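You operate a simulated robot arm through the tools that you are given. There is no shell and no other tool. Be economical: measure what you need, move in short steps, check, and stop when the job is done.

The job below is to be done with a simulated two-armed robot. You get a single attempt, and the scene is never put back.

JOB
Wipe up the spill on the top of the front bench with the blue cloth and put it back.

Only the result counts: the job must be done as asked and must still hold three seconds after the hand-in. Knocking over, shifting, dropping, spilling or breaking anything else fails it. Flat cloth is picked up by pressing the open fingertips on it (5 to 10 N) and closing them slowly along it; thin cloth reads only 2 to 8 mm in the jaws.

ROBOT AND FRAMES
Two 7-joint arms with two-finger parallel grippers on one trunk, on a base that drives. Base frame: it is fixed to the floor where the robot stands at the start and does not move with it; the origin is under the middle of the robot, x ahead of it, y to its left, z up; the surface under the hand at the start is at about z = 0.76. Readings come in m, rad, newtons and seconds.
The left shoulder is at the start at [0.06, 0.189, 1.128], the right one opposite. With the tool pointing down near the work surface each hand reaches from about 0.1 to 0.64 m from the robot's upright axis, wherever it stands, measured 20 degrees to its own side. Payload 3.43 kg a hand.
The TCP of each hand is the grasp point between the finger pads, 0.03 m short of the fingertips. In the tool frame z runs along the fingers and y along their closing line. Largest opening 0.094 m; finger width 0.028, thickness 0.01; the body of the gripper, 0.05 by 0.096 m, starts 0.055 m behind the TCP.
Orientation is told as [roll, pitch, yaw] about the base's x, y, z axes, in that order, counted from this pose: with the fingers straight down and closing along the base's y, the tool's x points along the base's -x, its y along +y and its z along -z.

CONTROLS
- The arms move only by the tool drive_tool. It takes "left_rows", "right_rows" or both (then of equal length, played together; a hand with none holds still); each is a list of rows, each an object (a shift or turn left out is 0, a gripper value left out holds the last) with "travel": the shift along the tool's x, y, z in m, a list of three; "delta_rot": the turn, a rotation vector about the tool's x, y, z in rad, a list of three; "jaw": the finger opening in m, from 0 to 0.094. In form: [{"travel": [dx, dy, dz], "delta_rot": [ax, ay, az], "jaw": jaw}, ...]. A call has 1 to 10 rows; each row is the pose to reach, as a shift and turn from the pose commanded when the call began, along the tool's axes at that moment. Each row takes 0.2 s and may step no farther than 0.05 m and 0.15 rad from the row before; otherwise, or with a gripper value out of range, the whole call is refused. Where a pose cannot be reached the arm comes as near as it can. A force on the tool above 40 N (or 10 N above the force at the start of the call, whichever is more), or a blocked arm, ends the call early, and 0.2 s more pass. The fingers move at their own pace (about 0.153 m/s each) and stop on an object; they squeeze with about 30 N. The grip force told is the motor's: it shows also when the fingers shut on nothing. Time passes only in rows, and 0.2 s behind the last, so rows that repeat a pose let the fingers close. It gives the time, the measured TCP pose, the force on the tool (base axes), the opening and the grip force at its end, in the units of the frame above (readings bear some noise), with the torque about the TCP (base axes, N m) and any sound that the robot's microphone picked up.
- Cameras (640 x 400 px; columns grow to the right, rows downward): "scene" is now at [0.0115, -0.0097, 1.6717]; the picture's right is [-0.17, -0.99, 0.00], its down [-0.86, 0.15, -0.49] and it looks along [0.49, -0.08, -0.87] (base axes); focal length 276 px, centre (320, 200). "left" rides on the left gripper at [0.076, -0.014, -0.102] in its tool frame; the picture's right is [0.18, 0.98, 0.00], its down [-0.75, 0.14, -0.64] and it looks along [-0.63, 0.12, 0.77] (tool axes); focal length 243 px, centre (320, 200). "right" rides on the right gripper at [0.076, 0.014, -0.103] in its tool frame; the picture's right is [-0.18, 0.98, 0.00], its down [-0.75, -0.14, -0.64] and it looks along [-0.63, -0.12, 0.77] (tool axes); focal length 243 px, centre (320, 200). There is no depth. A picture from a camera that has moved, and an enlarged one, comes with that camera's place and axes in the base frame and with its lens. The place of the scene camera against the robot may be out by one fixed shift of up to 0.012 m in any direction.
- camera(camera): a new picture of that camera. The clock stands still meanwhile.
- lift_body(by): slides the trunk up (or, below 0, down) by that many m; the arms and the scene camera ride with it, the base frame stays. It gives what a move gives, with no picture.
- roll_base(legs): drives the robot by 1 to 6 legs, each [ahead, left, turn to the left] in m, m and rad, along the robot's own axes; the way and the turn of a leg run together, so that a leg with both is an arc; at most 1.5 m and 3.142 rad a leg. The arms and the cameras ride along, it lands a little off, and it stops where it bumps. It gives what a move gives.
- turn_head(pan, tilt): turns the head with the scene camera to pan (to the left, within 1.501 rad either way) and tilt (down, from -0.506 to 1.204), counted from straight ahead of the robot. It gives what a move gives.
- enlarge(camera, box): a new picture of the part [left, top, right, bottom] of that camera's present view, enlarged. The clock stands still meanwhile.
- hand_in(): hands the job in; it is judged then, once.

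Go step by step. Nothing tells you exact positions but the pictures and the camera data: compare them with the known pose of the tool, close in by small moves and look again before you grip or let go. The budget is 120 turns and 88 pictures, counting those below and the enlarged ones. Unless the task says otherwise, let go and move clear before handing in, and close with one line.

The tools are called as name(argument=value, ...) on one line, values as JSON. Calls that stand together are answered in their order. drive_tool: Moves the arms, as the interface text tells. Its arguments: {"type":"object","properties":{"left_rows":{"type":"array"},"right_rows":{"type":"array"}},"required":[]} The other tools are called the same way: lift_body (by) slides the trunk up or down; roll_base (legs) drives the base; turn_head (pan, tilt) turns the head that bears the scene camera; camera (camera) takes a picture; enlarge (camera, box) takes an enlarged picture of a part of a camera's view; hand_in () hands the job in.

At the start:

```text
time: 0.0
left_ee_pos: [0.4115, 0.0217, 1.0224]
left_tool_rot: [0.0, 0.0, 0.001]
left_ft_force: [-0.2, -0.3, 0.8]
left_wrist_torque: [-0.03, -0.03, -0.03]
left_opening: 0.0937
left_finger_force: 0.1
right_ee_pos: [0.287, -0.297, 1.0036]
right_tool_rot: [0.0, 0.001, 0.0]
right_ft_force: [-0.2, -0.5, 0.1]
right_wrist_torque: [0.0, 0.01, -0.01]
right_opening: 0.0938
right_finger_force: 0.1
trunk travel left (down, up): [-0.8, 0.19]
robot x, y, heading: [0.002, -0.0009, 0.0]
head pan, tilt: [-0.168, 1.056]
```

scene: 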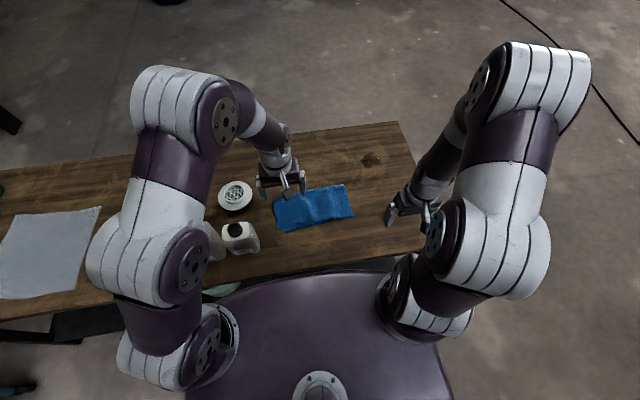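
right: 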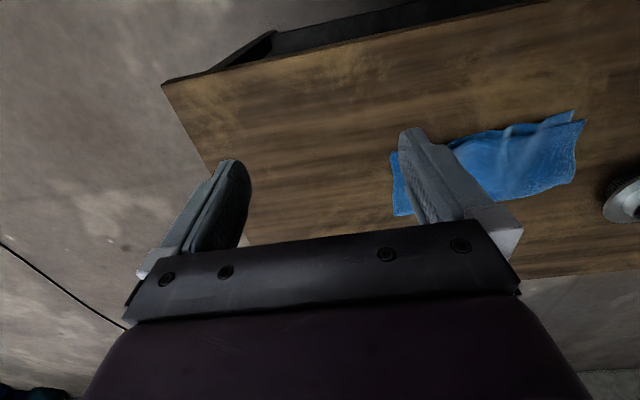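
left: 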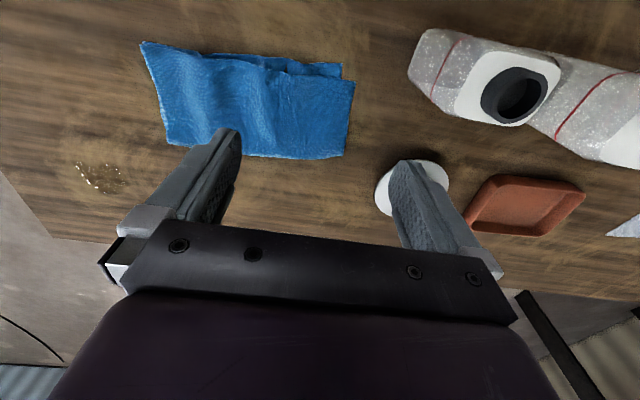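

The blue cloth lies near (0.50, -0.07) on the bench and the brownish spill near (0.69, -0.34), just past the right hand's reach. I'll look closer at both first.

enlarge(camera="scene", box=[180, 110, 460, 290])

enlarge(camera="left", box=[40, 20, 400, 245])

```text
2.22 times, centred on (320, 200) of scene
camera zoom: at [0.0115, -0.0097, 1.6717], right [-0.17, -0.99, 0.0], down [-0.86, 0.15, -0.49], along [0.49, -0.08, -0.87], focal length 612 px, centre (320, 200)
```

zoom: 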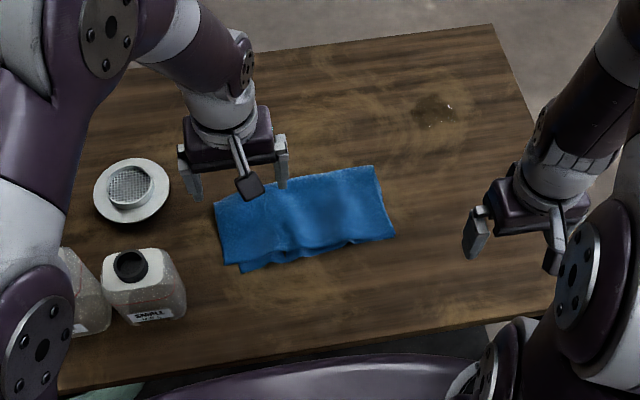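

```text
1.78 times, centred on (220, 132) of left
camera zoom: at [0.337, 0.008, 1.125], right [-0.18, 0.98, 0.0], down [0.75, 0.14, 0.64], along [0.63, 0.12, -0.77], focal length 431 px, centre (498, 320)
```

zoom: 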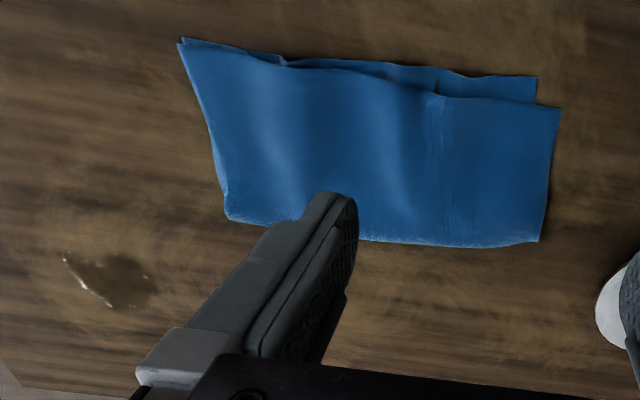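

The cloth spans about x 0.42–0.56, y −0.20–0.08, and is folded with its fold on the far side. Before picking a base position I'll check the gap between the robot and the bench.

turn_head(pan=-0.6, tilt=1.2)

camera(camera="scene")

```text
time: 0.9
left_ee_pos: [0.4127, 0.0218, 1.0223]
left_tool_rot: [0.002, -0.001, 0.001]
left_ft_force: [-0.9, -0.6, -0.4]
left_wrist_torque: [0.02, 0.0, 0.0]
left_opening: 0.0941
left_finger_force: 0.1
right_ee_pos: [0.2869, -0.296, 1.0048]
right_tool_rot: [0.002, 0.0, 0.0]
right_ft_force: [-0.4, -0.2, 1.3]
right_wrist_torque: [-0.03, 0.03, 0.02]
right_opening: 0.0939
right_finger_force: 0.1
trunk travel left (down, up): [-0.8, 0.19]
robot x, y, heading: [0.0023, -0.0014, 0.0]
head pan, tilt: [-0.6, 1.201]
```

```text
82 pictures are left
camera scene: at [-0.0075, -0.0302, 1.6629], right [-0.56, -0.83, 0.0], down [-0.77, 0.53, -0.36], along [0.3, -0.2, -0.93], focal length 276 px, centre (320, 200)
```

scene: 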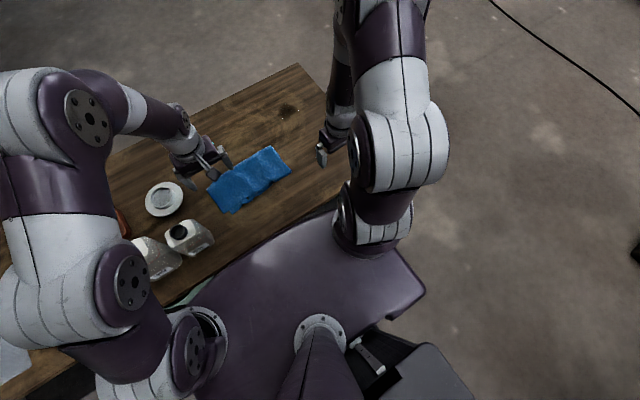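

The torso hides the gap below, so I'll swing the right hand out past the bench's right end and turn its camera to look along the gap.

drive_tool(right_rows=[{"travel": [0, -0.03, 0], "delta_rot": [0, 0, -0.14]}, {"travel": [0, -0.06, 0], "delta_rot": [0, 0, -0.28]}, {"travel": [0, -0.09, 0], "delta_rot": [0, 0, -0.42]}, {"travel": [0, -0.12, 0], "delta_rot": [0, 0, -0.56]}, {"travel": [0, -0.15, 0], "delta_rot": [0, 0, -0.7]}, {"travel": [0, -0.18, 0], "delta_rot": [0, 0, -0.84]}, {"travel": [0, -0.21, 0], "delta_rot": [0, 0, -0.98]}, {"travel": [0, -0.24, 0], "delta_rot": [0, 0, -1.12]}, {"travel": [0, -0.25, 0], "delta_rot": [0, 0, -1.26]}, {"travel": [0, -0.25, 0], "delta_rot": [0, 0, -1.4]}])

camera(camera="right")

```text
time: 3.1
left_ee_pos: [0.4126, 0.0221, 1.023]
left_tool_rot: [-0.001, 0.0, 0.0]
left_ft_force: [-0.3, -0.2, -0.2]
left_wrist_torque: [0.02, -0.02, -0.02]
left_opening: 0.0938
left_finger_force: 0.1
right_ee_pos: [0.2864, -0.5475, 1.006]
right_tool_rot: [-0.001, 0.0, 1.401]
right_ft_force: [0.4, 0.1, 0.4]
right_wrist_torque: [-0.01, -0.05, -0.04]
right_opening: 0.0938
right_finger_force: 0.0
trunk travel left (down, up): [-0.8, 0.19]
robot x, y, heading: [-0.0044, 0.0005, 0.003]
head pan, tilt: [-0.6, 1.201]
```

```text
81 pictures are left
camera right: at [0.2618, -0.619, 1.1074], right [-0.94, 0.35, 0.0], down [0.27, 0.72, 0.64], along [0.22, 0.6, -0.77], focal length 243 px, centre (320, 200)
```

right: 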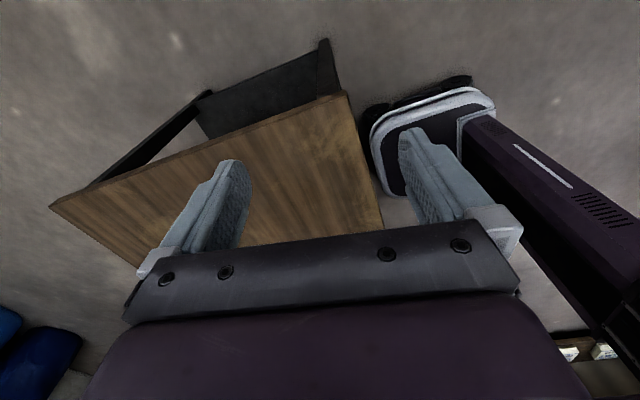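

The base front is at about x=0.217 and is low, and the bench's near edge is at about x=0.27 with its right-end panel near y=−0.5. I'll bring the right hand back and lift the left hand clear. Then I'll shift the base 0.2 m right and turn it a little left, so both cloth and spill come within the right arm's reach.

drive_tool(right_rows=[{"travel": [0, 0, 0], "delta_rot": [0, 0, 0.14]}, {"travel": [0, 0, 0], "delta_rot": [0, 0, 0.28]}, {"travel": [0, 0, 0], "delta_rot": [0, 0, 0.42]}, {"travel": [0.03, 0, 0], "delta_rot": [0, 0, 0.56]}, {"travel": [0.06, 0, 0], "delta_rot": [0, 0, 0.7]}, {"travel": [0.09, 0, 0], "delta_rot": [0, 0, 0.84]}, {"travel": [0.0, 0, 0], "delta_rot": [0, 0, 0.98]}], left_rows=[{"travel": [0, 0, -0.03]}, {"travel": [0, 0, -0.06]}, {"travel": [0.03, 0.03, -0.09]}, {"travel": [0.06, 0.06, -0.11]}, {"travel": [0.08, 0.09, -0.12]}, {"travel": [0.08, 0.12, -0.12]}, {"travel": [0.08, 0.15, -0.12]}])

```text
refused: row 3 steps farther than a row can; nothing moved
```

The call was refused for oversized steps, and nothing moved. Fixing the step sizes and sending it again.

drive_tool(right_rows=[{"travel": [0, 0, 0], "delta_rot": [0, 0, 0.14]}, {"travel": [0, 0, 0], "delta_rot": [0, 0, 0.28]}, {"travel": [-0.02, 0, 0], "delta_rot": [0, 0, 0.42]}, {"travel": [-0.04, 0, 0], "delta_rot": [0, 0, 0.56]}, {"travel": [-0.06, 0, 0], "delta_rot": [0, 0, 0.7]}, {"travel": [-0.09, 0, 0], "delta_rot": [0, 0, 0.84]}, {"travel": [-0.12, 0, 0], "delta_rot": [0, 0, 0.98]}, {"travel": [-0.15, 0, 0], "delta_rot": [0, 0, 1.12]}, {"travel": [-0.18, 0, 0], "delta_rot": [0, 0, 1.26]}, {"travel": [-0.2, 0, 0], "delta_rot": [0, 0, 1.4]}], left_rows=[{"travel": [0, 0, -0.03]}, {"travel": [0, 0, -0.06]}, {"travel": [0.02, 0.02, -0.08]}, {"travel": [0.04, 0.04, -0.1]}, {"travel": [0.06, 0.06, -0.12]}, {"travel": [0.08, 0.09, -0.12]}, {"travel": [0.08, 0.12, -0.12]}, {"travel": [0.08, 0.15, -0.12]}, {"travel": [0.08, 0.18, -0.12]}, {"travel": [0.08, 0.2, -0.12]}])

roll_base(legs=[[0, -0.2, 0], [0, 0, 0.35]])

turn_head(pan=-0.4, tilt=1.0)

camera(camera="scene")

camera(camera="right")

```text
time: 5.3
left_ee_pos: [0.3321, 0.2233, 1.1425]
left_tool_rot: [-0.001, 0.0, -0.001]
left_ft_force: [-0.5, 0.5, 0.6]
left_wrist_torque: [0.0, 0.0, -0.04]
left_opening: 0.0939
left_finger_force: 0.1
right_ee_pos: [0.3201, -0.3472, 1.0045]
right_tool_rot: [0.001, -0.002, -0.002]
right_ft_force: [-0.5, 0.9, 1.0]
right_wrist_torque: [0.03, -0.03, -0.02]
right_opening: 0.0939
right_finger_force: 0.1
trunk travel left (down, up): [-0.8, 0.19]
robot x, y, heading: [-0.0011, 0.0034, 0.001]
head pan, tilt: [-0.6, 1.201]
```

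```text
time: 8.1
left_ee_pos: [0.2388, 0.1069, 1.1425]
left_tool_rot: [-0.001, -0.001, 0.314]
left_ft_force: [-0.2, -0.1, -0.3]
left_wrist_torque: [0.05, 0.0, -0.02]
left_opening: 0.0941
left_finger_force: 0.1
right_ee_pos: [0.4023, -0.4399, 1.0036]
right_tool_rot: [-0.002, -0.001, 0.316]
right_ft_force: [-0.8, 0.3, -0.2]
right_wrist_torque: [0.03, -0.02, 0.0]
right_opening: 0.0941
right_finger_force: 0.1
trunk travel left (down, up): [-0.8, 0.19]
robot x, y, heading: [-0.0057, -0.2096, 0.313]
head pan, tilt: [-0.6, 1.201]
stopped in leg 2: the robot was blocked; the commanded pose is now the measured one
```

```text
time: 8.8
left_ee_pos: [0.2379, 0.1065, 1.1422]
left_tool_rot: [0.0, 0.0, 0.315]
left_ft_force: [-0.7, -0.5, -0.5]
left_wrist_torque: [-0.01, 0.01, -0.01]
left_opening: 0.0939
left_finger_force: 0.0
right_ee_pos: [0.4027, -0.4394, 1.0046]
right_tool_rot: [0.0, 0.0, 0.315]
right_ft_force: [0.3, 0.4, 0.4]
right_wrist_torque: [0.01, 0.02, 0.03]
right_opening: 0.0941
right_finger_force: 0.0
trunk travel left (down, up): [-0.8, 0.19]
robot x, y, heading: [-0.0069, -0.2064, 0.31]
head pan, tilt: [-0.4, 1.0]
```

```text
80 pictures are left
camera scene: at [0.0104, -0.2315, 1.6754], right [-0.09, -1.0, 0.0], down [-0.84, 0.07, -0.54], along [0.54, -0.05, -0.84], focal length 276 px, centre (320, 200)
```

scene: 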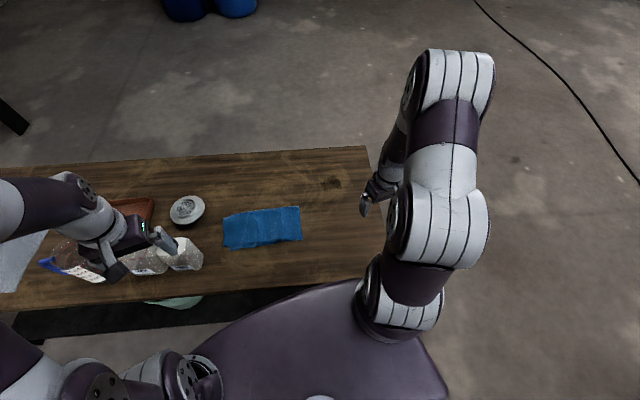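

```text
79 pictures are left
camera right: at [0.3289, -0.449, 1.1063], right [-0.13, 0.99, 0.0], down [0.76, 0.1, 0.64], along [0.64, 0.08, -0.77], focal length 243 px, centre (320, 200)
```

right: 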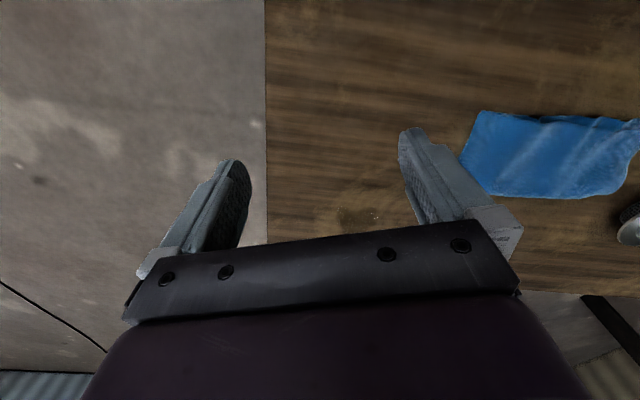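

The base bumped lightly at heading 0.31, most likely a low part of the bench. The bench edge still lines up at y≈−0.51, so it hasn't shifted. I'll back off slightly and check the readings.

roll_base(legs=[[-0.012, 0, 0]])

```text
time: 9.5
left_ee_pos: [0.231, 0.1044, 1.141]
left_tool_rot: [-0.001, 0.004, 0.314]
left_ft_force: [0.5, -0.3, -0.8]
left_wrist_torque: [0.0, 0.03, 0.01]
left_opening: 0.0941
left_finger_force: 0.1
right_ee_pos: [0.3948, -0.4423, 1.0033]
right_tool_rot: [0.0, 0.005, 0.317]
right_ft_force: [-0.1, 0.5, -0.8]
right_wrist_torque: [-0.02, 0.03, 0.01]
right_opening: 0.0941
right_finger_force: 0.0
trunk travel left (down, up): [-0.8, 0.19]
robot x, y, heading: [-0.0227, -0.2112, 0.319]
head pan, tilt: [-0.4, 1.0]
```

Clear now. I'll move the right hand above the middle of the cloth.

drive_tool(right_rows=[{"travel": [-0.022, 0.0363, 0]}, {"travel": [-0.044, 0.0726, 0.01]}, {"travel": [-0.066, 0.109, 0.02]}, {"travel": [-0.088, 0.145, 0.03]}, {"travel": [-0.11, 0.182, 0.04]}, {"travel": [-0.132, 0.218, 0.055]}, {"travel": [-0.154, 0.254, 0.07]}, {"travel": [-0.175, 0.29, 0.085]}, {"travel": [-0.196, 0.327, 0.1]}, {"travel": [-0.196, 0.327, 0.103]}])

camera(camera="right")

enlarge(camera="scene", box=[160, 130, 400, 280])

```text
time: 11.7
left_ee_pos: [0.2271, 0.1024, 1.1423]
left_tool_rot: [0.0, 0.001, 0.314]
left_ft_force: [-0.2, -0.3, 0.1]
left_wrist_torque: [0.03, 0.02, 0.01]
left_opening: 0.0941
left_finger_force: 0.0
right_ee_pos: [0.4781, -0.0715, 0.9027]
right_tool_rot: [0.0, 0.0, 0.316]
right_ft_force: [-0.9, 0.2, -0.3]
right_wrist_torque: [0.0, 0.0, -0.04]
right_opening: 0.094
right_finger_force: 0.0
trunk travel left (down, up): [-0.8, 0.19]
robot x, y, heading: [-0.0197, -0.2103, 0.317]
head pan, tilt: [-0.4, 1.0]
```

```text
78 pictures are left
camera right: at [0.4023, -0.0805, 1.0043], right [-0.13, 0.99, 0.0], down [0.76, 0.1, 0.64], along [0.64, 0.08, -0.77], focal length 243 px, centre (320, 200)
```

right: 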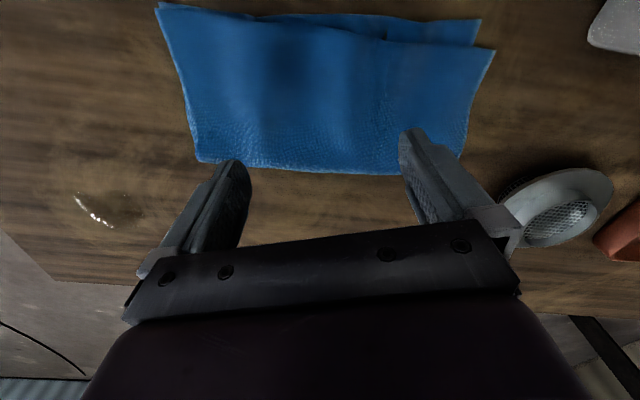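

```text
2.67 times, centred on (280, 205) of scene
camera zoom: at [-0.001, -0.2354, 1.6755], right [-0.08, -1.0, 0.0], down [-0.84, 0.07, -0.54], along [0.54, -0.05, -0.84], focal length 735 px, centre (427, 187)
```

zoom: 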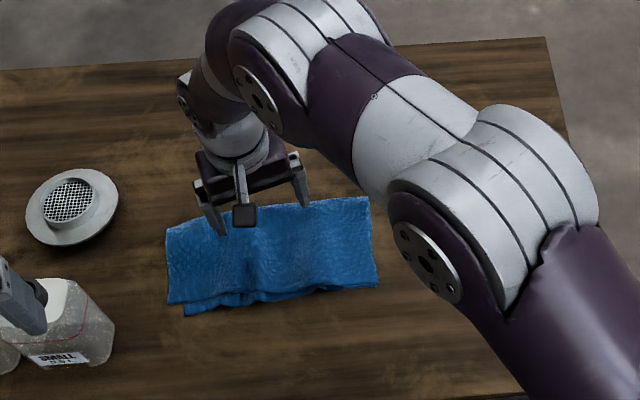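

The hand is centred over the cloth, whose middle is about (0.483, −0.06); the spill is at about (0.66, −0.34). Lowering toward the cloth.

drive_tool(right_rows=[{"travel": [0, 0.01, 0.03]}, {"travel": [0, 0.01, 0.06]}, {"travel": [0, 0.01, 0.08]}, {"travel": [0, 0.01, 0.09]}])

camera(camera="right")

```text
time: 12.7
left_ee_pos: [0.2286, 0.1025, 1.143]
left_tool_rot: [0.0, 0.0, 0.314]
left_ft_force: [-0.2, 0.5, 0.2]
left_wrist_torque: [-0.01, 0.01, 0.03]
left_opening: 0.094
left_finger_force: 0.1
right_ee_pos: [0.4745, -0.0602, 0.8127]
right_tool_rot: [0.001, -0.001, 0.316]
right_ft_force: [0.5, -0.8, -0.3]
right_wrist_torque: [0.01, -0.03, -0.02]
right_opening: 0.094
right_finger_force: 0.0
trunk travel left (down, up): [-0.8, 0.19]
robot x, y, heading: [-0.0183, -0.2091, 0.315]
head pan, tilt: [-0.4, 1.0]
```

```text
76 pictures are left
camera right: at [0.4001, -0.0698, 0.9148], right [-0.13, 0.99, 0.0], down [0.76, 0.1, 0.64], along [0.64, 0.08, -0.77], focal length 243 px, centre (320, 200)
```

right: 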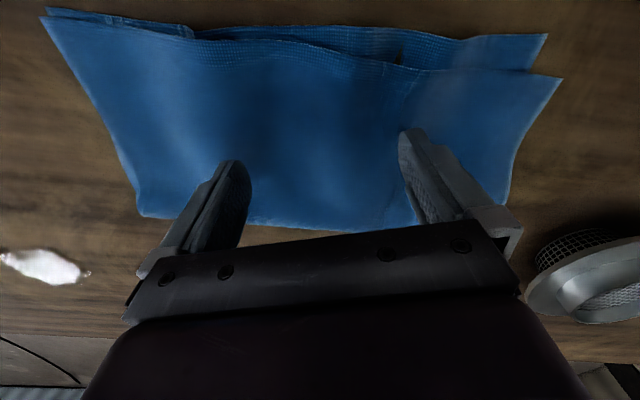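

Fingertips are about 2 cm above the bench. Pressing down in small steps.

drive_tool(right_rows=[{"travel": [0, 0, 0.005]}, {"travel": [0, 0, 0.01]}, {"travel": [0, 0, 0.014]}, {"travel": [0, 0, 0.016]}])

```text
time: 13.7
left_ee_pos: [0.2282, 0.1033, 1.1428]
left_tool_rot: [-0.001, -0.001, 0.315]
left_ft_force: [-0.1, 0.5, 0.3]
left_wrist_torque: [0.02, -0.03, 0.0]
left_opening: 0.0938
left_finger_force: 0.2
right_ee_pos: [0.4741, -0.0615, 0.7955]
right_tool_rot: [0.001, -0.001, 0.318]
right_ft_force: [0.9, 0.2, -0.7]
right_wrist_torque: [-0.03, -0.02, -0.01]
right_opening: 0.0941
right_finger_force: 0.1
trunk travel left (down, up): [-0.8, 0.19]
robot x, y, heading: [-0.0162, -0.2125, 0.309]
head pan, tilt: [-0.4, 1.0]
```

drive_tool(right_rows=[{"travel": [0, 0, 0.002]}, {"travel": [0, 0, 0.004]}])

```text
time: 14.3
left_ee_pos: [0.2263, 0.1035, 1.1423]
left_tool_rot: [-0.001, 0.001, 0.314]
left_ft_force: [-0.2, -1.0, 0.9]
left_wrist_torque: [0.0, 0.0, -0.01]
left_opening: 0.0941
left_finger_force: 0.0
right_ee_pos: [0.4751, -0.0622, 0.7928]
right_tool_rot: [0.0, -0.003, 0.314]
right_ft_force: [0.8, 0.2, 6.7]
right_wrist_torque: [0.04, 0.02, 0.01]
right_opening: 0.0942
right_finger_force: 0.1
trunk travel left (down, up): [-0.8, 0.19]
robot x, y, heading: [-0.0183, -0.2125, 0.316]
head pan, tilt: [-0.4, 1.0]
```

Contact reads 6.7 N, right in the pressing range. Closing slowly along the cloth.

drive_tool(right_rows=[{"jaw": 0.084}, {"jaw": 0.074}, {"jaw": 0.064}, {"jaw": 0.054}, {"jaw": 0.044}, {"jaw": 0.034}, {"jaw": 0.024}, {"jaw": 0.014}, {"jaw": 0.005}, {"jaw": 0.0}])

camera(camera="right")

```text
time: 16.5
left_ee_pos: [0.2272, 0.1021, 1.142]
left_tool_rot: [0.0, 0.001, 0.314]
left_ft_force: [-0.7, -0.3, 0.5]
left_wrist_torque: [0.0, -0.05, -0.04]
left_opening: 0.0941
left_finger_force: 0.0
right_ee_pos: [0.4737, -0.0611, 0.7918]
right_tool_rot: [-0.001, -0.003, 0.315]
right_ft_force: [0.4, 0.1, 14.0]
right_wrist_torque: [0.02, 0.03, 0.03]
right_opening: 0.0067
right_finger_force: 30.1
trunk travel left (down, up): [-0.8, 0.19]
robot x, y, heading: [-0.0195, -0.2097, 0.317]
head pan, tilt: [-0.4, 1.0]
```

```text
75 pictures are left
camera right: at [0.3985, -0.0713, 0.8943], right [-0.13, 0.99, 0.0], down [0.76, 0.1, 0.64], along [0.64, 0.08, -0.77], focal length 243 px, centre (320, 200)
```

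right: 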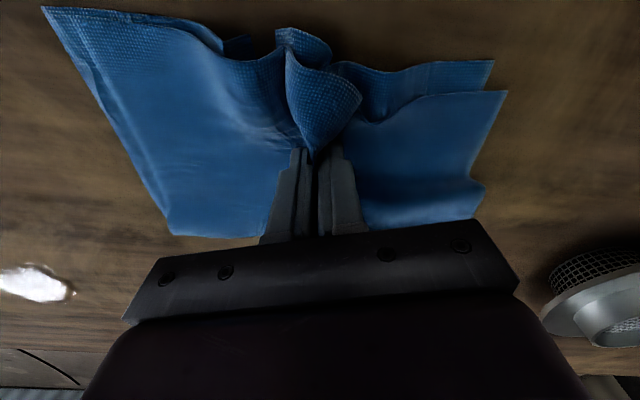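

The cloth is pinched with 6.7 mm in the jaws, so likely both layers. Lifting.

drive_tool(right_rows=[{"travel": [0, 0, -0.02]}, {"travel": [0, 0, -0.04]}, {"travel": [0, 0, -0.06]}, {"travel": [0, 0, -0.08]}, {"travel": [0, 0, -0.1]}, {"travel": [0, 0, -0.12]}, {"travel": [0, 0, -0.13]}])

camera(camera="right")

enlarge(camera="scene", box=[160, 130, 400, 280])

```text
time: 18.1
left_ee_pos: [0.2277, 0.1034, 1.1419]
left_tool_rot: [0.001, 0.0, 0.314]
left_ft_force: [0.6, 0.1, -0.7]
left_wrist_torque: [0.01, -0.02, 0.02]
left_opening: 0.094
left_finger_force: 0.0
right_ee_pos: [0.4742, -0.0616, 0.9214]
right_tool_rot: [-0.001, 0.0, 0.316]
right_ft_force: [-0.8, -0.7, -0.4]
right_wrist_torque: [0.02, -0.02, -0.02]
right_opening: 0.0062
right_finger_force: 30.0
trunk travel left (down, up): [-0.8, 0.19]
robot x, y, heading: [-0.0213, -0.2092, 0.313]
head pan, tilt: [-0.4, 1.0]
```

```text
74 pictures are left
camera right: at [0.3998, -0.0708, 1.0227], right [-0.13, 0.99, 0.0], down [0.76, 0.1, 0.64], along [0.64, 0.08, -0.77], focal length 243 px, centre (320, 200)
```

right: 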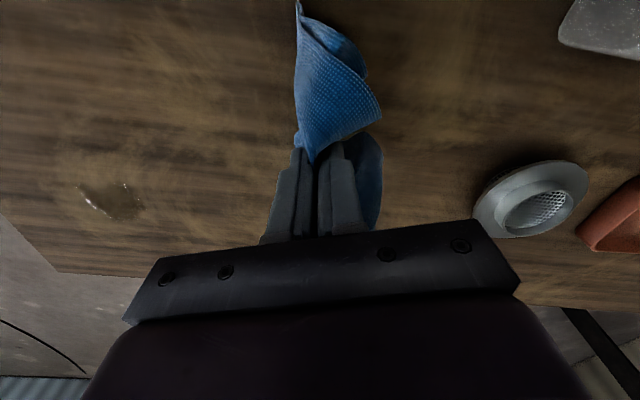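

```text
2.67 times, centred on (280, 205) of scene
camera zoom: at [-0.001, -0.2345, 1.6755], right [-0.08, -1.0, 0.0], down [-0.84, 0.07, -0.54], along [0.54, -0.05, -0.84], focal length 735 px, centre (427, 187)
```

zoom: 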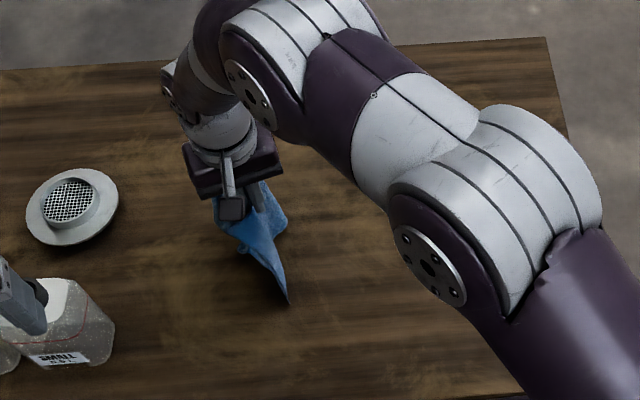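

The whole cloth hangs freely from the hand. The spill fixes at about (0.659, −0.335), so I'll carry the cloth above it.

drive_tool(right_rows=[{"travel": [-0.0112, -0.0398, 0]}, {"travel": [-0.0225, -0.0795, 0]}, {"travel": [-0.034, -0.119, 0]}, {"travel": [-0.045, -0.159, 0]}, {"travel": [-0.056, -0.199, 0]}, {"travel": [-0.0675, -0.2385, 0]}, {"travel": [-0.079, -0.278, 0]}, {"travel": [-0.09, -0.318, 0]}])

camera(camera="right")

camera(camera="scene")

```text
time: 19.9
left_ee_pos: [0.229, 0.1024, 1.1414]
left_tool_rot: [0.001, 0.0, 0.314]
left_ft_force: [0.5, -0.3, -0.7]
left_wrist_torque: [0.01, 0.02, -0.02]
left_opening: 0.0939
left_finger_force: 0.0
right_ee_pos: [0.6579, -0.3361, 0.9204]
right_tool_rot: [0.002, 0.002, 0.316]
right_ft_force: [0.5, 0.0, 0.7]
right_wrist_torque: [0.01, 0.03, 0.01]
right_opening: 0.0064
right_finger_force: 30.6
trunk travel left (down, up): [-0.8, 0.19]
robot x, y, heading: [-0.0218, -0.2129, 0.317]
head pan, tilt: [-0.4, 1.0]
```

```text
72 pictures are left
camera right: at [0.5825, -0.3452, 1.0227], right [-0.13, 0.99, 0.0], down [0.76, 0.1, 0.64], along [0.64, 0.08, -0.77], focal length 243 px, centre (320, 200)
```

right: 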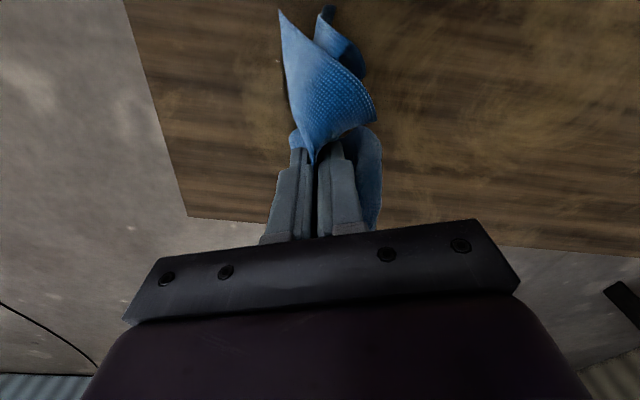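

```text
71 pictures are left
camera scene: at [0.0006, -0.2359, 1.6755], right [-0.08, -1.0, 0.0], down [-0.84, 0.07, -0.54], along [0.54, -0.04, -0.84], focal length 276 px, centre (320, 200)
```

scene: 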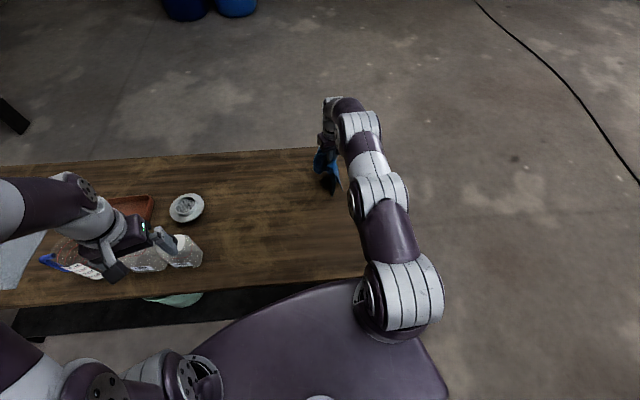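

Reach is fine and the cloth hangs over the spill. Lowering onto it.

drive_tool(right_rows=[{"travel": [0, 0, 0.03]}, {"travel": [0, 0, 0.06]}, {"travel": [0, 0, 0.09]}, {"travel": [0, 0, 0.105]}, {"travel": [0, 0, 0.115]}, {"travel": [0, 0, 0.12]}])

camera(camera="right")

```text
time: 21.3
left_ee_pos: [0.2286, 0.103, 1.1428]
left_tool_rot: [0.0, 0.001, 0.315]
left_ft_force: [-0.3, 0.1, 0.0]
left_wrist_torque: [0.03, -0.02, -0.02]
left_opening: 0.0942
left_finger_force: 0.0
right_ee_pos: [0.6456, -0.3361, 0.8122]
right_tool_rot: [0.0, -0.001, 0.317]
right_ft_force: [-0.2, 0.1, 0.5]
right_wrist_torque: [-0.01, -0.03, 0.01]
right_opening: 0.0065
right_finger_force: 29.9
right hand out of reach, approached as far as the arm can: row 2, 3, 4, 5, 6
trunk travel left (down, up): [-0.8, 0.19]
robot x, y, heading: [-0.0162, -0.2128, 0.316]
head pan, tilt: [-0.4, 1.0]
```

```text
70 pictures are left
camera right: at [0.571, -0.3457, 0.9145], right [-0.13, 0.99, 0.0], down [0.76, 0.1, 0.64], along [0.64, 0.08, -0.77], focal length 243 px, centre (320, 200)
```

right: 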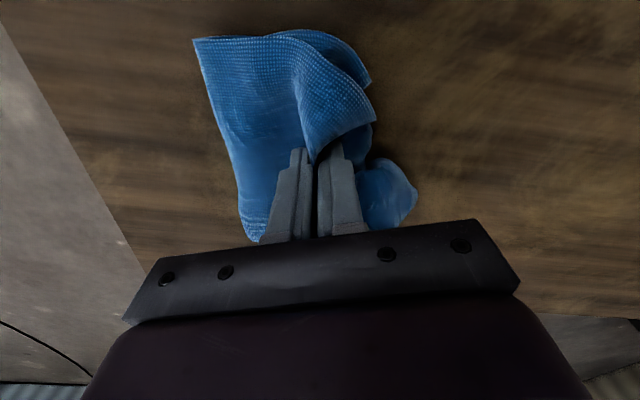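

At this height the arm is at its limit, stopping at x=0.646. I'll raise a little and tilt the hand so the fingers point outward, which gains reach.

drive_tool(right_rows=[{"travel": [0, 0, -0.02], "delta_rot": [0, -0.1, 0]}, {"travel": [0, 0, -0.03], "delta_rot": [0, -0.2, 0]}, {"travel": [0, 0, -0.03], "delta_rot": [0, -0.3, 0]}])

```text
time: 22.1
left_ee_pos: [0.2274, 0.1033, 1.1425]
left_tool_rot: [0.0, -0.001, 0.314]
left_ft_force: [0.0, 0.5, -0.3]
left_wrist_torque: [0.0, 0.01, 0.02]
left_opening: 0.0941
left_finger_force: 0.1
right_ee_pos: [0.6459, -0.3374, 0.8413]
right_tool_rot: [0.0, -0.301, 0.316]
right_ft_force: [0.0, 0.3, -0.6]
right_wrist_torque: [0.0, 0.01, 0.03]
right_opening: 0.0065
right_finger_force: 30.4
trunk travel left (down, up): [-0.8, 0.19]
robot x, y, heading: [-0.0202, -0.211, 0.318]
head pan, tilt: [-0.4, 1.0]
```

Tilt achieved with the fingers pointing outward. Lowering to the spill again.

drive_tool(right_rows=[{"travel": [0.005, 0, 0.02]}, {"travel": [0.008, 0, 0.032]}, {"travel": [0.0103, 0, 0.0398]}])

```text
time: 22.9
left_ee_pos: [0.2282, 0.1031, 1.1416]
left_tool_rot: [0.001, 0.0, 0.315]
left_ft_force: [-0.1, 0.8, 0.4]
left_wrist_torque: [0.0, -0.07, 0.02]
left_opening: 0.0941
left_finger_force: 0.1
right_ee_pos: [0.6493, -0.3357, 0.8007]
right_tool_rot: [0.002, -0.303, 0.316]
right_ft_force: [-0.7, -1.0, 2.9]
right_wrist_torque: [0.02, 0.03, -0.02]
right_opening: 0.0066
right_finger_force: 29.8
trunk travel left (down, up): [-0.8, 0.19]
robot x, y, heading: [-0.0179, -0.2104, 0.314]
head pan, tilt: [-0.4, 1.0]
```

Touching with about 3 N. I'll press a bit more, check the force, then wipe.

drive_tool(right_rows=[{"travel": [0.0006, 0, 0.0019]}, {"travel": [0.0012, 0, 0.0038]}])

```text
time: 23.5
left_ee_pos: [0.2267, 0.1035, 1.143]
left_tool_rot: [0.002, 0.001, 0.315]
left_ft_force: [-0.1, 0.1, -0.8]
left_wrist_torque: [0.02, 0.03, -0.02]
left_opening: 0.0942
left_finger_force: 0.0
right_ee_pos: [0.6481, -0.3368, 0.7984]
right_tool_rot: [-0.001, -0.301, 0.316]
right_ft_force: [0.3, -0.7, 9.7]
right_wrist_torque: [-0.05, -0.01, 0.05]
right_opening: 0.0064
right_finger_force: 29.6
trunk travel left (down, up): [-0.8, 0.19]
robot x, y, heading: [-0.0187, -0.2113, 0.313]
head pan, tilt: [-0.4, 1.0]
```

Pressing at about 10 N. Wiping side to side across the spill, then stepping forward.

drive_tool(right_rows=[{"travel": [0, 0.025, 0]}, {"travel": [0, 0.05, 0]}, {"travel": [0, 0.02, 0]}, {"travel": [0, -0.015, 0]}, {"travel": [0, -0.05, 0]}, {"travel": [-0.0191, -0.045, 0.0059]}, {"travel": [-0.0191, -0.01, 0.0059]}, {"travel": [-0.0191, 0.03, 0.0059]}, {"travel": [-0.0191, 0.05, 0.0059]}, {"travel": [0, 0.03, 0]}])

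camera(camera="right")

```text
time: 25.7
left_ee_pos: [0.2259, 0.1032, 1.1426]
left_tool_rot: [0.0, -0.001, 0.316]
left_ft_force: [0.4, -0.6, 0.6]
left_wrist_torque: [0.01, -0.02, -0.02]
left_opening: 0.094
left_finger_force: 0.1
right_ee_pos: [0.6388, -0.3083, 0.7965]
right_tool_rot: [0.0, -0.303, 0.318]
right_ft_force: [0.5, 2.5, 9.7]
right_wrist_torque: [0.18, 0.0, -0.03]
right_opening: 0.0066
right_finger_force: 30.3
trunk travel left (down, up): [-0.8, 0.19]
robot x, y, heading: [-0.0176, -0.2067, 0.315]
head pan, tilt: [-0.4, 1.0]
```

```text
69 pictures are left
camera right: at [0.5383, -0.3259, 0.8718], right [-0.14, 0.99, 0.05], down [0.55, 0.03, 0.84], along [0.83, 0.15, -0.54], focal length 243 px, centre (320, 200)
```

right: 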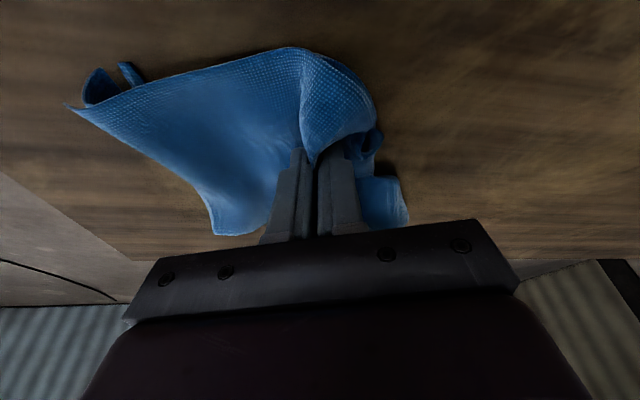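

The cloth rides well. One more set of strokes covers the nearer and farther strips.

drive_tool(right_rows=[{"travel": [0.0191, 0.02, -0.0059]}, {"travel": [0.0191, -0.02, -0.0059]}, {"travel": [0.0191, -0.06, -0.0059]}, {"travel": [0.0, -0.08, 0.0]}, {"travel": [-0.0287, -0.07, 0.0089]}, {"travel": [-0.0287, -0.03, 0.0089]}, {"travel": [-0.0287, 0.01, 0.0089]}, {"travel": [-0.01, 0.01, 0.003]}, {"travel": [-0.005, -0.03, 0.0015]}, {"travel": [-0.005, -0.07, 0.0015]}])

```text
time: 27.9
left_ee_pos: [0.2279, 0.1019, 1.143]
left_tool_rot: [0.0, 0.001, 0.315]
left_ft_force: [0.2, -0.8, 0.4]
left_wrist_torque: [-0.01, -0.01, -0.01]
left_opening: 0.0939
left_finger_force: 0.0
right_ee_pos: [0.6674, -0.3734, 0.7978]
right_tool_rot: [0.001, -0.3, 0.315]
right_ft_force: [0.3, 1.1, 1.7]
right_wrist_torque: [0.05, 0.03, 0.0]
right_opening: 0.0063
right_finger_force: 30.1
trunk travel left (down, up): [-0.8, 0.19]
robot x, y, heading: [-0.0192, -0.2131, 0.321]
head pan, tilt: [-0.4, 1.0]
```

Now lifting and moving aside to inspect the spot.

drive_tool(right_rows=[{"travel": [-0.012, 0, -0.038]}, {"travel": [-0.024, 0, -0.076]}, {"travel": [-0.036, 0, -0.115]}, {"travel": [-0.03, 0.04, -0.125]}, {"travel": [-0.02, 0.08, -0.13]}, {"travel": [-0.01, 0.12, -0.13]}, {"travel": [0.0, 0.16, -0.13]}, {"travel": [0.01, 0.2, -0.13]}])

enlarge(camera="scene", box=[220, 120, 420, 245])

camera(camera="right")

```text
time: 29.7
left_ee_pos: [0.2268, 0.1044, 1.1415]
left_tool_rot: [-0.001, 0.0, 0.313]
left_ft_force: [0.6, 0.4, -0.3]
left_wrist_torque: [0.01, 0.04, 0.02]
left_opening: 0.0943
left_finger_force: 0.1
right_ee_pos: [0.5551, -0.1964, 0.9172]
right_tool_rot: [-0.003, -0.301, 0.317]
right_ft_force: [-0.2, 0.2, -0.9]
right_wrist_torque: [-0.03, 0.01, 0.0]
right_opening: 0.0064
right_finger_force: 30.1
trunk travel left (down, up): [-0.8, 0.19]
robot x, y, heading: [-0.0221, -0.2127, 0.314]
head pan, tilt: [-0.4, 1.0]
```

```text
3.20 times, centred on (320, 182) of scene
camera zoom: at [-0.0015, -0.2331, 1.6755], right [-0.08, -1.0, 0.0], down [-0.84, 0.07, -0.54], along [0.54, -0.05, -0.84], focal length 882 px, centre (320, 256)
```

zoom: 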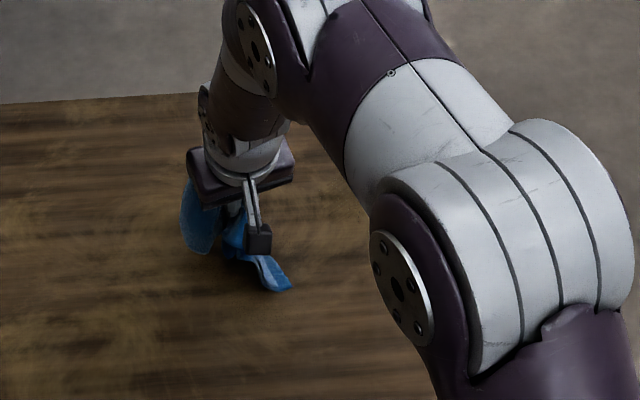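

```text
67 pictures are left
camera right: at [0.4554, -0.2135, 0.9925], right [-0.14, 0.99, 0.05], down [0.55, 0.03, 0.84], along [0.83, 0.14, -0.55], focal length 243 px, centre (320, 200)
```

right: 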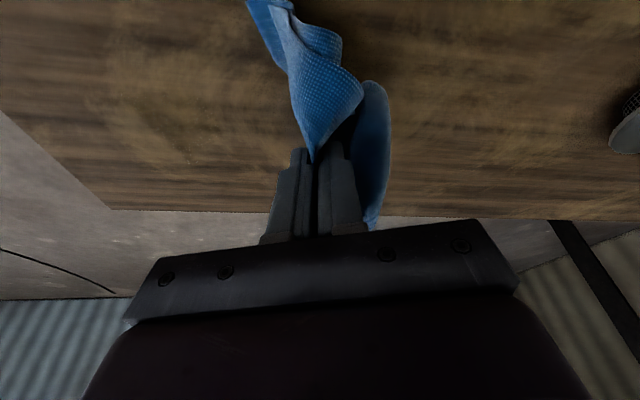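

The spot should project near pixel (179, 125) and looks clean. I'll enlarge to be sure.

enlarge(camera="right", box=[60, 50, 300, 200])

```text
2.67 times, centred on (180, 125) of right
camera zoom: at [0.4554, -0.2135, 0.9925], right [-0.14, 0.99, 0.05], down [0.55, 0.03, 0.84], along [0.83, 0.14, -0.55], focal length 647 px, centre (693, 400)
```

zoom: 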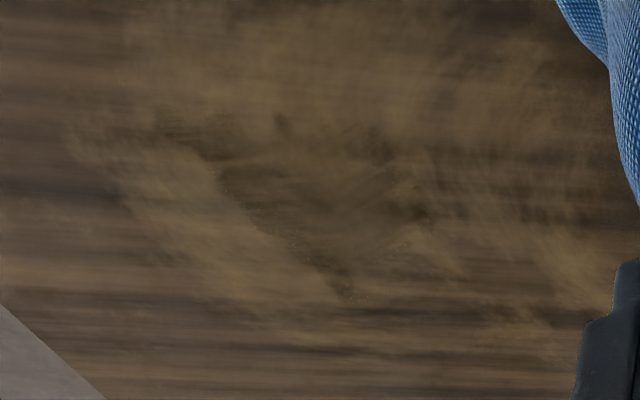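

A faint darker remnant is left, spanning roughly x 0.62–0.72, y −0.38 to −0.29, so it needs another pass that also goes farther forward. I'll tilt a bit more for reach and go back.

drive_tool(right_rows=[{"travel": [-0.012, -0.041, 0.004], "delta_rot": [0, -0.05, 0]}, {"travel": [-0.025, -0.082, 0.008], "delta_rot": [0, -0.1, 0]}, {"travel": [-0.037, -0.122, 0.011], "delta_rot": [0, -0.15, 0]}, {"travel": [-0.0495, -0.163, 0.0153], "delta_rot": [0, -0.2, 0]}])

```text
time: 30.7
left_ee_pos: [0.2289, 0.102, 1.1425]
left_tool_rot: [0.001, 0.003, 0.313]
left_ft_force: [0.6, 0.0, 0.1]
left_wrist_torque: [-0.01, 0.01, -0.01]
left_opening: 0.094
left_finger_force: 0.0
right_ee_pos: [0.6563, -0.3362, 0.9164]
right_tool_rot: [0.003, -0.502, 0.317]
right_ft_force: [0.4, 0.1, -0.2]
right_wrist_torque: [-0.02, 0.04, 0.02]
right_opening: 0.0062
right_finger_force: 30.0
trunk travel left (down, up): [-0.8, 0.19]
robot x, y, heading: [-0.0207, -0.2147, 0.314]
head pan, tilt: [-0.4, 1.0]
```

Lowering again onto the spot.

drive_tool(right_rows=[{"travel": [0.02, 0, 0.03]}, {"travel": [0.04, 0, 0.06]}, {"travel": [0.053, 0, 0.08]}, {"travel": [0.06, 0, 0.09]}, {"travel": [0.0644, 0, 0.097]}, {"travel": [0.0654, 0, 0.0988]}])

```text
time: 32.1
left_ee_pos: [0.2269, 0.1029, 1.1414]
left_tool_rot: [-0.001, 0.001, 0.315]
left_ft_force: [-0.1, 0.1, 0.4]
left_wrist_torque: [-0.03, 0.02, -0.02]
left_opening: 0.0942
left_finger_force: 0.0
right_ee_pos: [0.6474, -0.3394, 0.8001]
right_tool_rot: [0.0, -0.501, 0.316]
right_ft_force: [0.1, -0.2, 3.2]
right_wrist_torque: [-0.02, 0.01, 0.0]
right_opening: 0.0065
right_finger_force: 29.8
trunk travel left (down, up): [-0.8, 0.19]
robot x, y, heading: [-0.0166, -0.2121, 0.316]
head pan, tilt: [-0.4, 1.0]
```

Contact is about 3 N. I'll press slightly more and wipe a wider zig-zag, near side to far side.

drive_tool(right_rows=[{"travel": [0.0019, 0, 0.0035]}, {"travel": [0.0282, 0.035, -0.0109]}, {"travel": [0.0282, -0.01, -0.0109]}, {"travel": [0.0282, -0.055, -0.0109]}, {"travel": [0.0151, -0.055, -0.0037]}, {"travel": [0.0151, -0.01, -0.0037]}, {"travel": [0.0151, 0.035, -0.0037]}, {"travel": [0.0019, 0.045, 0.0035]}, {"travel": [0.0019, 0, 0.0035]}, {"travel": [0.0019, -0.045, 0.0035]}])

```text
time: 34.3
left_ee_pos: [0.2243, 0.104, 1.1435]
left_tool_rot: [-0.001, -0.002, 0.316]
left_ft_force: [-0.1, -0.5, 0.8]
left_wrist_torque: [0.02, 0.0, 0.0]
left_opening: 0.0941
left_finger_force: 0.0
right_ee_pos: [0.6602, -0.3801, 0.7965]
right_tool_rot: [-0.002, -0.507, 0.315]
right_ft_force: [0.0, 6.3, 23.4]
right_wrist_torque: [0.37, 0.0, 0.02]
right_opening: 0.0064
right_finger_force: 29.5
trunk travel left (down, up): [-0.8, 0.19]
robot x, y, heading: [-0.0196, -0.2128, 0.317]
head pan, tilt: [-0.4, 1.0]
```

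Force rose to 23 N, so I'll ease up about 1.5 mm and wipe the farther strips.

drive_tool(right_rows=[{"travel": [-0.0183, 0.0, 0.0083]}, {"travel": [-0.0183, 0.045, 0.0083]}, {"travel": [-0.0183, 0.085, 0.0083]}, {"travel": [-0.0358, 0.08, 0.0179]}, {"travel": [-0.0358, 0.035, 0.0179]}, {"travel": [-0.0358, -0.005, 0.0179]}, {"travel": [-0.049, 0.0, 0.025]}, {"travel": [-0.049, 0.04, 0.025]}, {"travel": [-0.049, 0.07, 0.025]}, {"travel": [-0.0183, 0.06, 0.0083]}])

```text
time: 36.5
left_ee_pos: [0.2256, 0.1026, 1.1436]
left_tool_rot: [-0.001, -0.001, 0.316]
left_ft_force: [0.8, -0.8, 0.9]
left_wrist_torque: [0.01, -0.03, -0.03]
left_opening: 0.094
left_finger_force: 0.0
right_ee_pos: [0.6632, -0.3169, 0.7988]
right_tool_rot: [0.0, -0.501, 0.316]
right_ft_force: [0.2, 0.6, 0.7]
right_wrist_torque: [0.03, -0.04, 0.0]
right_opening: 0.0064
right_finger_force: 30.3
trunk travel left (down, up): [-0.8, 0.19]
robot x, y, heading: [-0.022, -0.2117, 0.317]
head pan, tilt: [-0.4, 1.0]
```

Force was light on that set. I'll repeat with 2–3 mm more pressure, in fore-and-aft strokes.

drive_tool(right_rows=[{"travel": [-0.0251, 0.0, 0.0166]}, {"travel": [0.0012, 0.0, 0.0022]}, {"travel": [0.0363, 0.0, -0.017]}, {"travel": [0.0363, -0.025, -0.017]}, {"travel": [0.0012, -0.025, 0.0022]}, {"travel": [-0.0251, -0.025, 0.0166]}, {"travel": [-0.0251, -0.05, 0.0166]}, {"travel": [0.0012, -0.05, 0.0022]}, {"travel": [0.0363, -0.05, -0.017]}, {"travel": [0.0012, -0.07, 0.0022]}])

```text
time: 38.7
left_ee_pos: [0.2262, 0.1033, 1.1439]
left_tool_rot: [0.0, 0.0, 0.314]
left_ft_force: [-0.3, -0.2, -0.6]
left_wrist_torque: [-0.02, 0.03, -0.03]
left_opening: 0.0939
left_finger_force: 0.1
right_ee_pos: [0.6841, -0.3845, 0.7964]
right_tool_rot: [-0.003, -0.507, 0.316]
right_ft_force: [-4.8, 1.1, 23.9]
right_wrist_torque: [0.11, 0.17, 0.02]
right_opening: 0.0063
right_finger_force: 29.9
trunk travel left (down, up): [-0.8, 0.19]
robot x, y, heading: [-0.0176, -0.2106, 0.316]
head pan, tilt: [-0.4, 1.0]
```

Lifting and moving aside to inspect, untilting on the way.

drive_tool(right_rows=[{"travel": [-0.019, 0, -0.035]}, {"travel": [-0.038, 0, -0.07]}, {"travel": [-0.0575, 0, -0.105]}, {"travel": [-0.0575, 0.03, -0.115], "delta_rot": [0, 0.1, 0]}, {"travel": [-0.05, 0.07, -0.12], "delta_rot": [0, 0.2, 0]}, {"travel": [-0.04, 0.11, -0.12], "delta_rot": [0, 0.3, 0]}, {"travel": [-0.03, 0.15, -0.12], "delta_rot": [0, 0.4, 0]}, {"travel": [-0.02, 0.19, -0.13], "delta_rot": [0, 0.5, 0]}, {"travel": [-0.01, 0.23, -0.135], "delta_rot": [0, 0.5, 0]}])

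camera(camera="right")

```text
time: 40.7
left_ee_pos: [0.2273, 0.1044, 1.1431]
left_tool_rot: [-0.002, 0.0, 0.314]
left_ft_force: [-0.3, 0.8, -0.7]
left_wrist_torque: [0.01, -0.02, 0.03]
left_opening: 0.0942
left_finger_force: 0.0
right_ee_pos: [0.5592, -0.1846, 0.9173]
right_tool_rot: [-0.001, -0.001, 0.317]
right_ft_force: [-0.7, 0.4, -0.2]
right_wrist_torque: [-0.01, 0.02, -0.01]
right_opening: 0.0064
right_finger_force: 30.2
trunk travel left (down, up): [-0.8, 0.19]
robot x, y, heading: [-0.0191, -0.2124, 0.32]
head pan, tilt: [-0.4, 1.0]
```

```text
65 pictures are left
camera right: at [0.4842, -0.1931, 1.0197], right [-0.13, 0.99, 0.0], down [0.76, 0.1, 0.64], along [0.64, 0.08, -0.77], focal length 243 px, centre (320, 200)
```

right: 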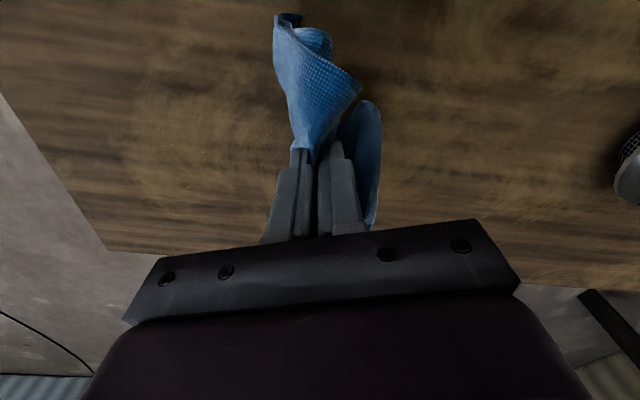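

enlarge(camera="right", box=[90, 90, 282, 210])

```text
3.33 times, centred on (186, 150) of right
camera zoom: at [0.4842, -0.1931, 1.0197], right [-0.13, 0.99, 0.0], down [0.76, 0.1, 0.64], along [0.64, 0.08, -0.77], focal length 809 px, centre (767, 367)
```

zoom: 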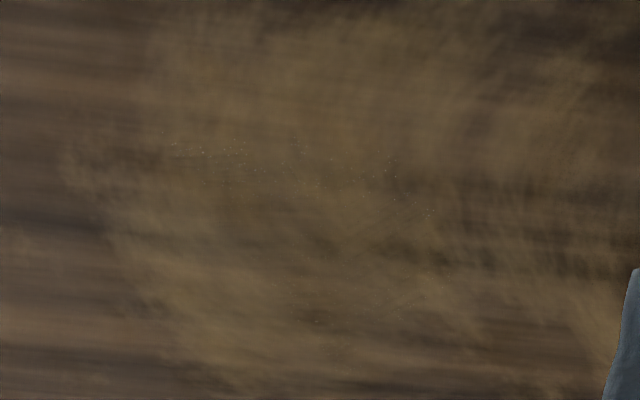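

Nearly gone; only faint specks remain, mainly on the nearer strip (x≈0.635, y −0.38 to −0.30). One more firm pass to finish it.

drive_tool(right_rows=[{"travel": [-0.005, -0.04, 0.0], "delta_rot": [0, -0.06, 0]}, {"travel": [-0.01, -0.08, 0.0], "delta_rot": [0, -0.12, 0]}, {"travel": [-0.015, -0.12, 0.01], "delta_rot": [0, -0.18, 0]}, {"travel": [-0.02, -0.155, 0.03], "delta_rot": [0, -0.24, 0]}, {"travel": [-0.022, -0.168, 0.067], "delta_rot": [0, -0.3, 0]}, {"travel": [-0.022, -0.168, 0.1], "delta_rot": [0, -0.3, 0]}, {"travel": [-0.022, -0.168, 0.114], "delta_rot": [0, -0.3, 0]}, {"travel": [-0.022, -0.168, 0.117], "delta_rot": [0, -0.3, 0]}])

```text
time: 42.5
left_ee_pos: [0.2269, 0.1033, 1.1421]
left_tool_rot: [0.0, 0.001, 0.315]
left_ft_force: [-0.3, -0.1, 0.3]
left_wrist_torque: [-0.02, 0.03, -0.01]
left_opening: 0.0938
left_finger_force: 0.1
right_ee_pos: [0.6321, -0.3361, 0.8038]
right_tool_rot: [0.001, -0.305, 0.317]
right_ft_force: [2.4, -0.6, 9.3]
right_wrist_torque: [-0.17, -0.06, 0.05]
right_opening: 0.0065
right_finger_force: 30.0
trunk travel left (down, up): [-0.8, 0.19]
robot x, y, heading: [-0.0171, -0.2103, 0.311]
head pan, tilt: [-0.4, 1.0]
```

drive_tool(right_rows=[{"travel": [-0.0109, 0.038, 0.0066]}, {"travel": [0.0009, 0, 0.0029]}, {"travel": [0.0142, -0.043, -0.0013]}, {"travel": [0.0278, -0.038, -0.0055]}, {"travel": [0.0145, 0.0047, -0.0013]}, {"travel": [0.0027, 0.0427, 0.0024]}, {"travel": [-0.0263, 0.022, 0.0113]}, {"travel": [-0.0128, -0.0205, 0.0071]}, {"travel": [-0.0011, -0.0585, 0.0034]}, {"travel": [0.0068, -0.019, 0.001]}])

```text
time: 44.7
left_ee_pos: [0.2267, 0.1045, 1.1417]
left_tool_rot: [-0.001, 0.001, 0.315]
left_ft_force: [0.0, 0.4, 0.0]
left_wrist_torque: [-0.03, -0.03, -0.01]
left_opening: 0.0938
left_finger_force: 0.0
right_ee_pos: [0.631, -0.3553, 0.7993]
right_tool_rot: [-0.003, -0.3, 0.317]
right_ft_force: [0.9, -1.2, 4.9]
right_wrist_torque: [-0.05, -0.04, 0.01]
right_opening: 0.0064
right_finger_force: 30.0
trunk travel left (down, up): [-0.8, 0.19]
robot x, y, heading: [-0.0185, -0.2085, 0.312]
head pan, tilt: [-0.4, 1.0]
```

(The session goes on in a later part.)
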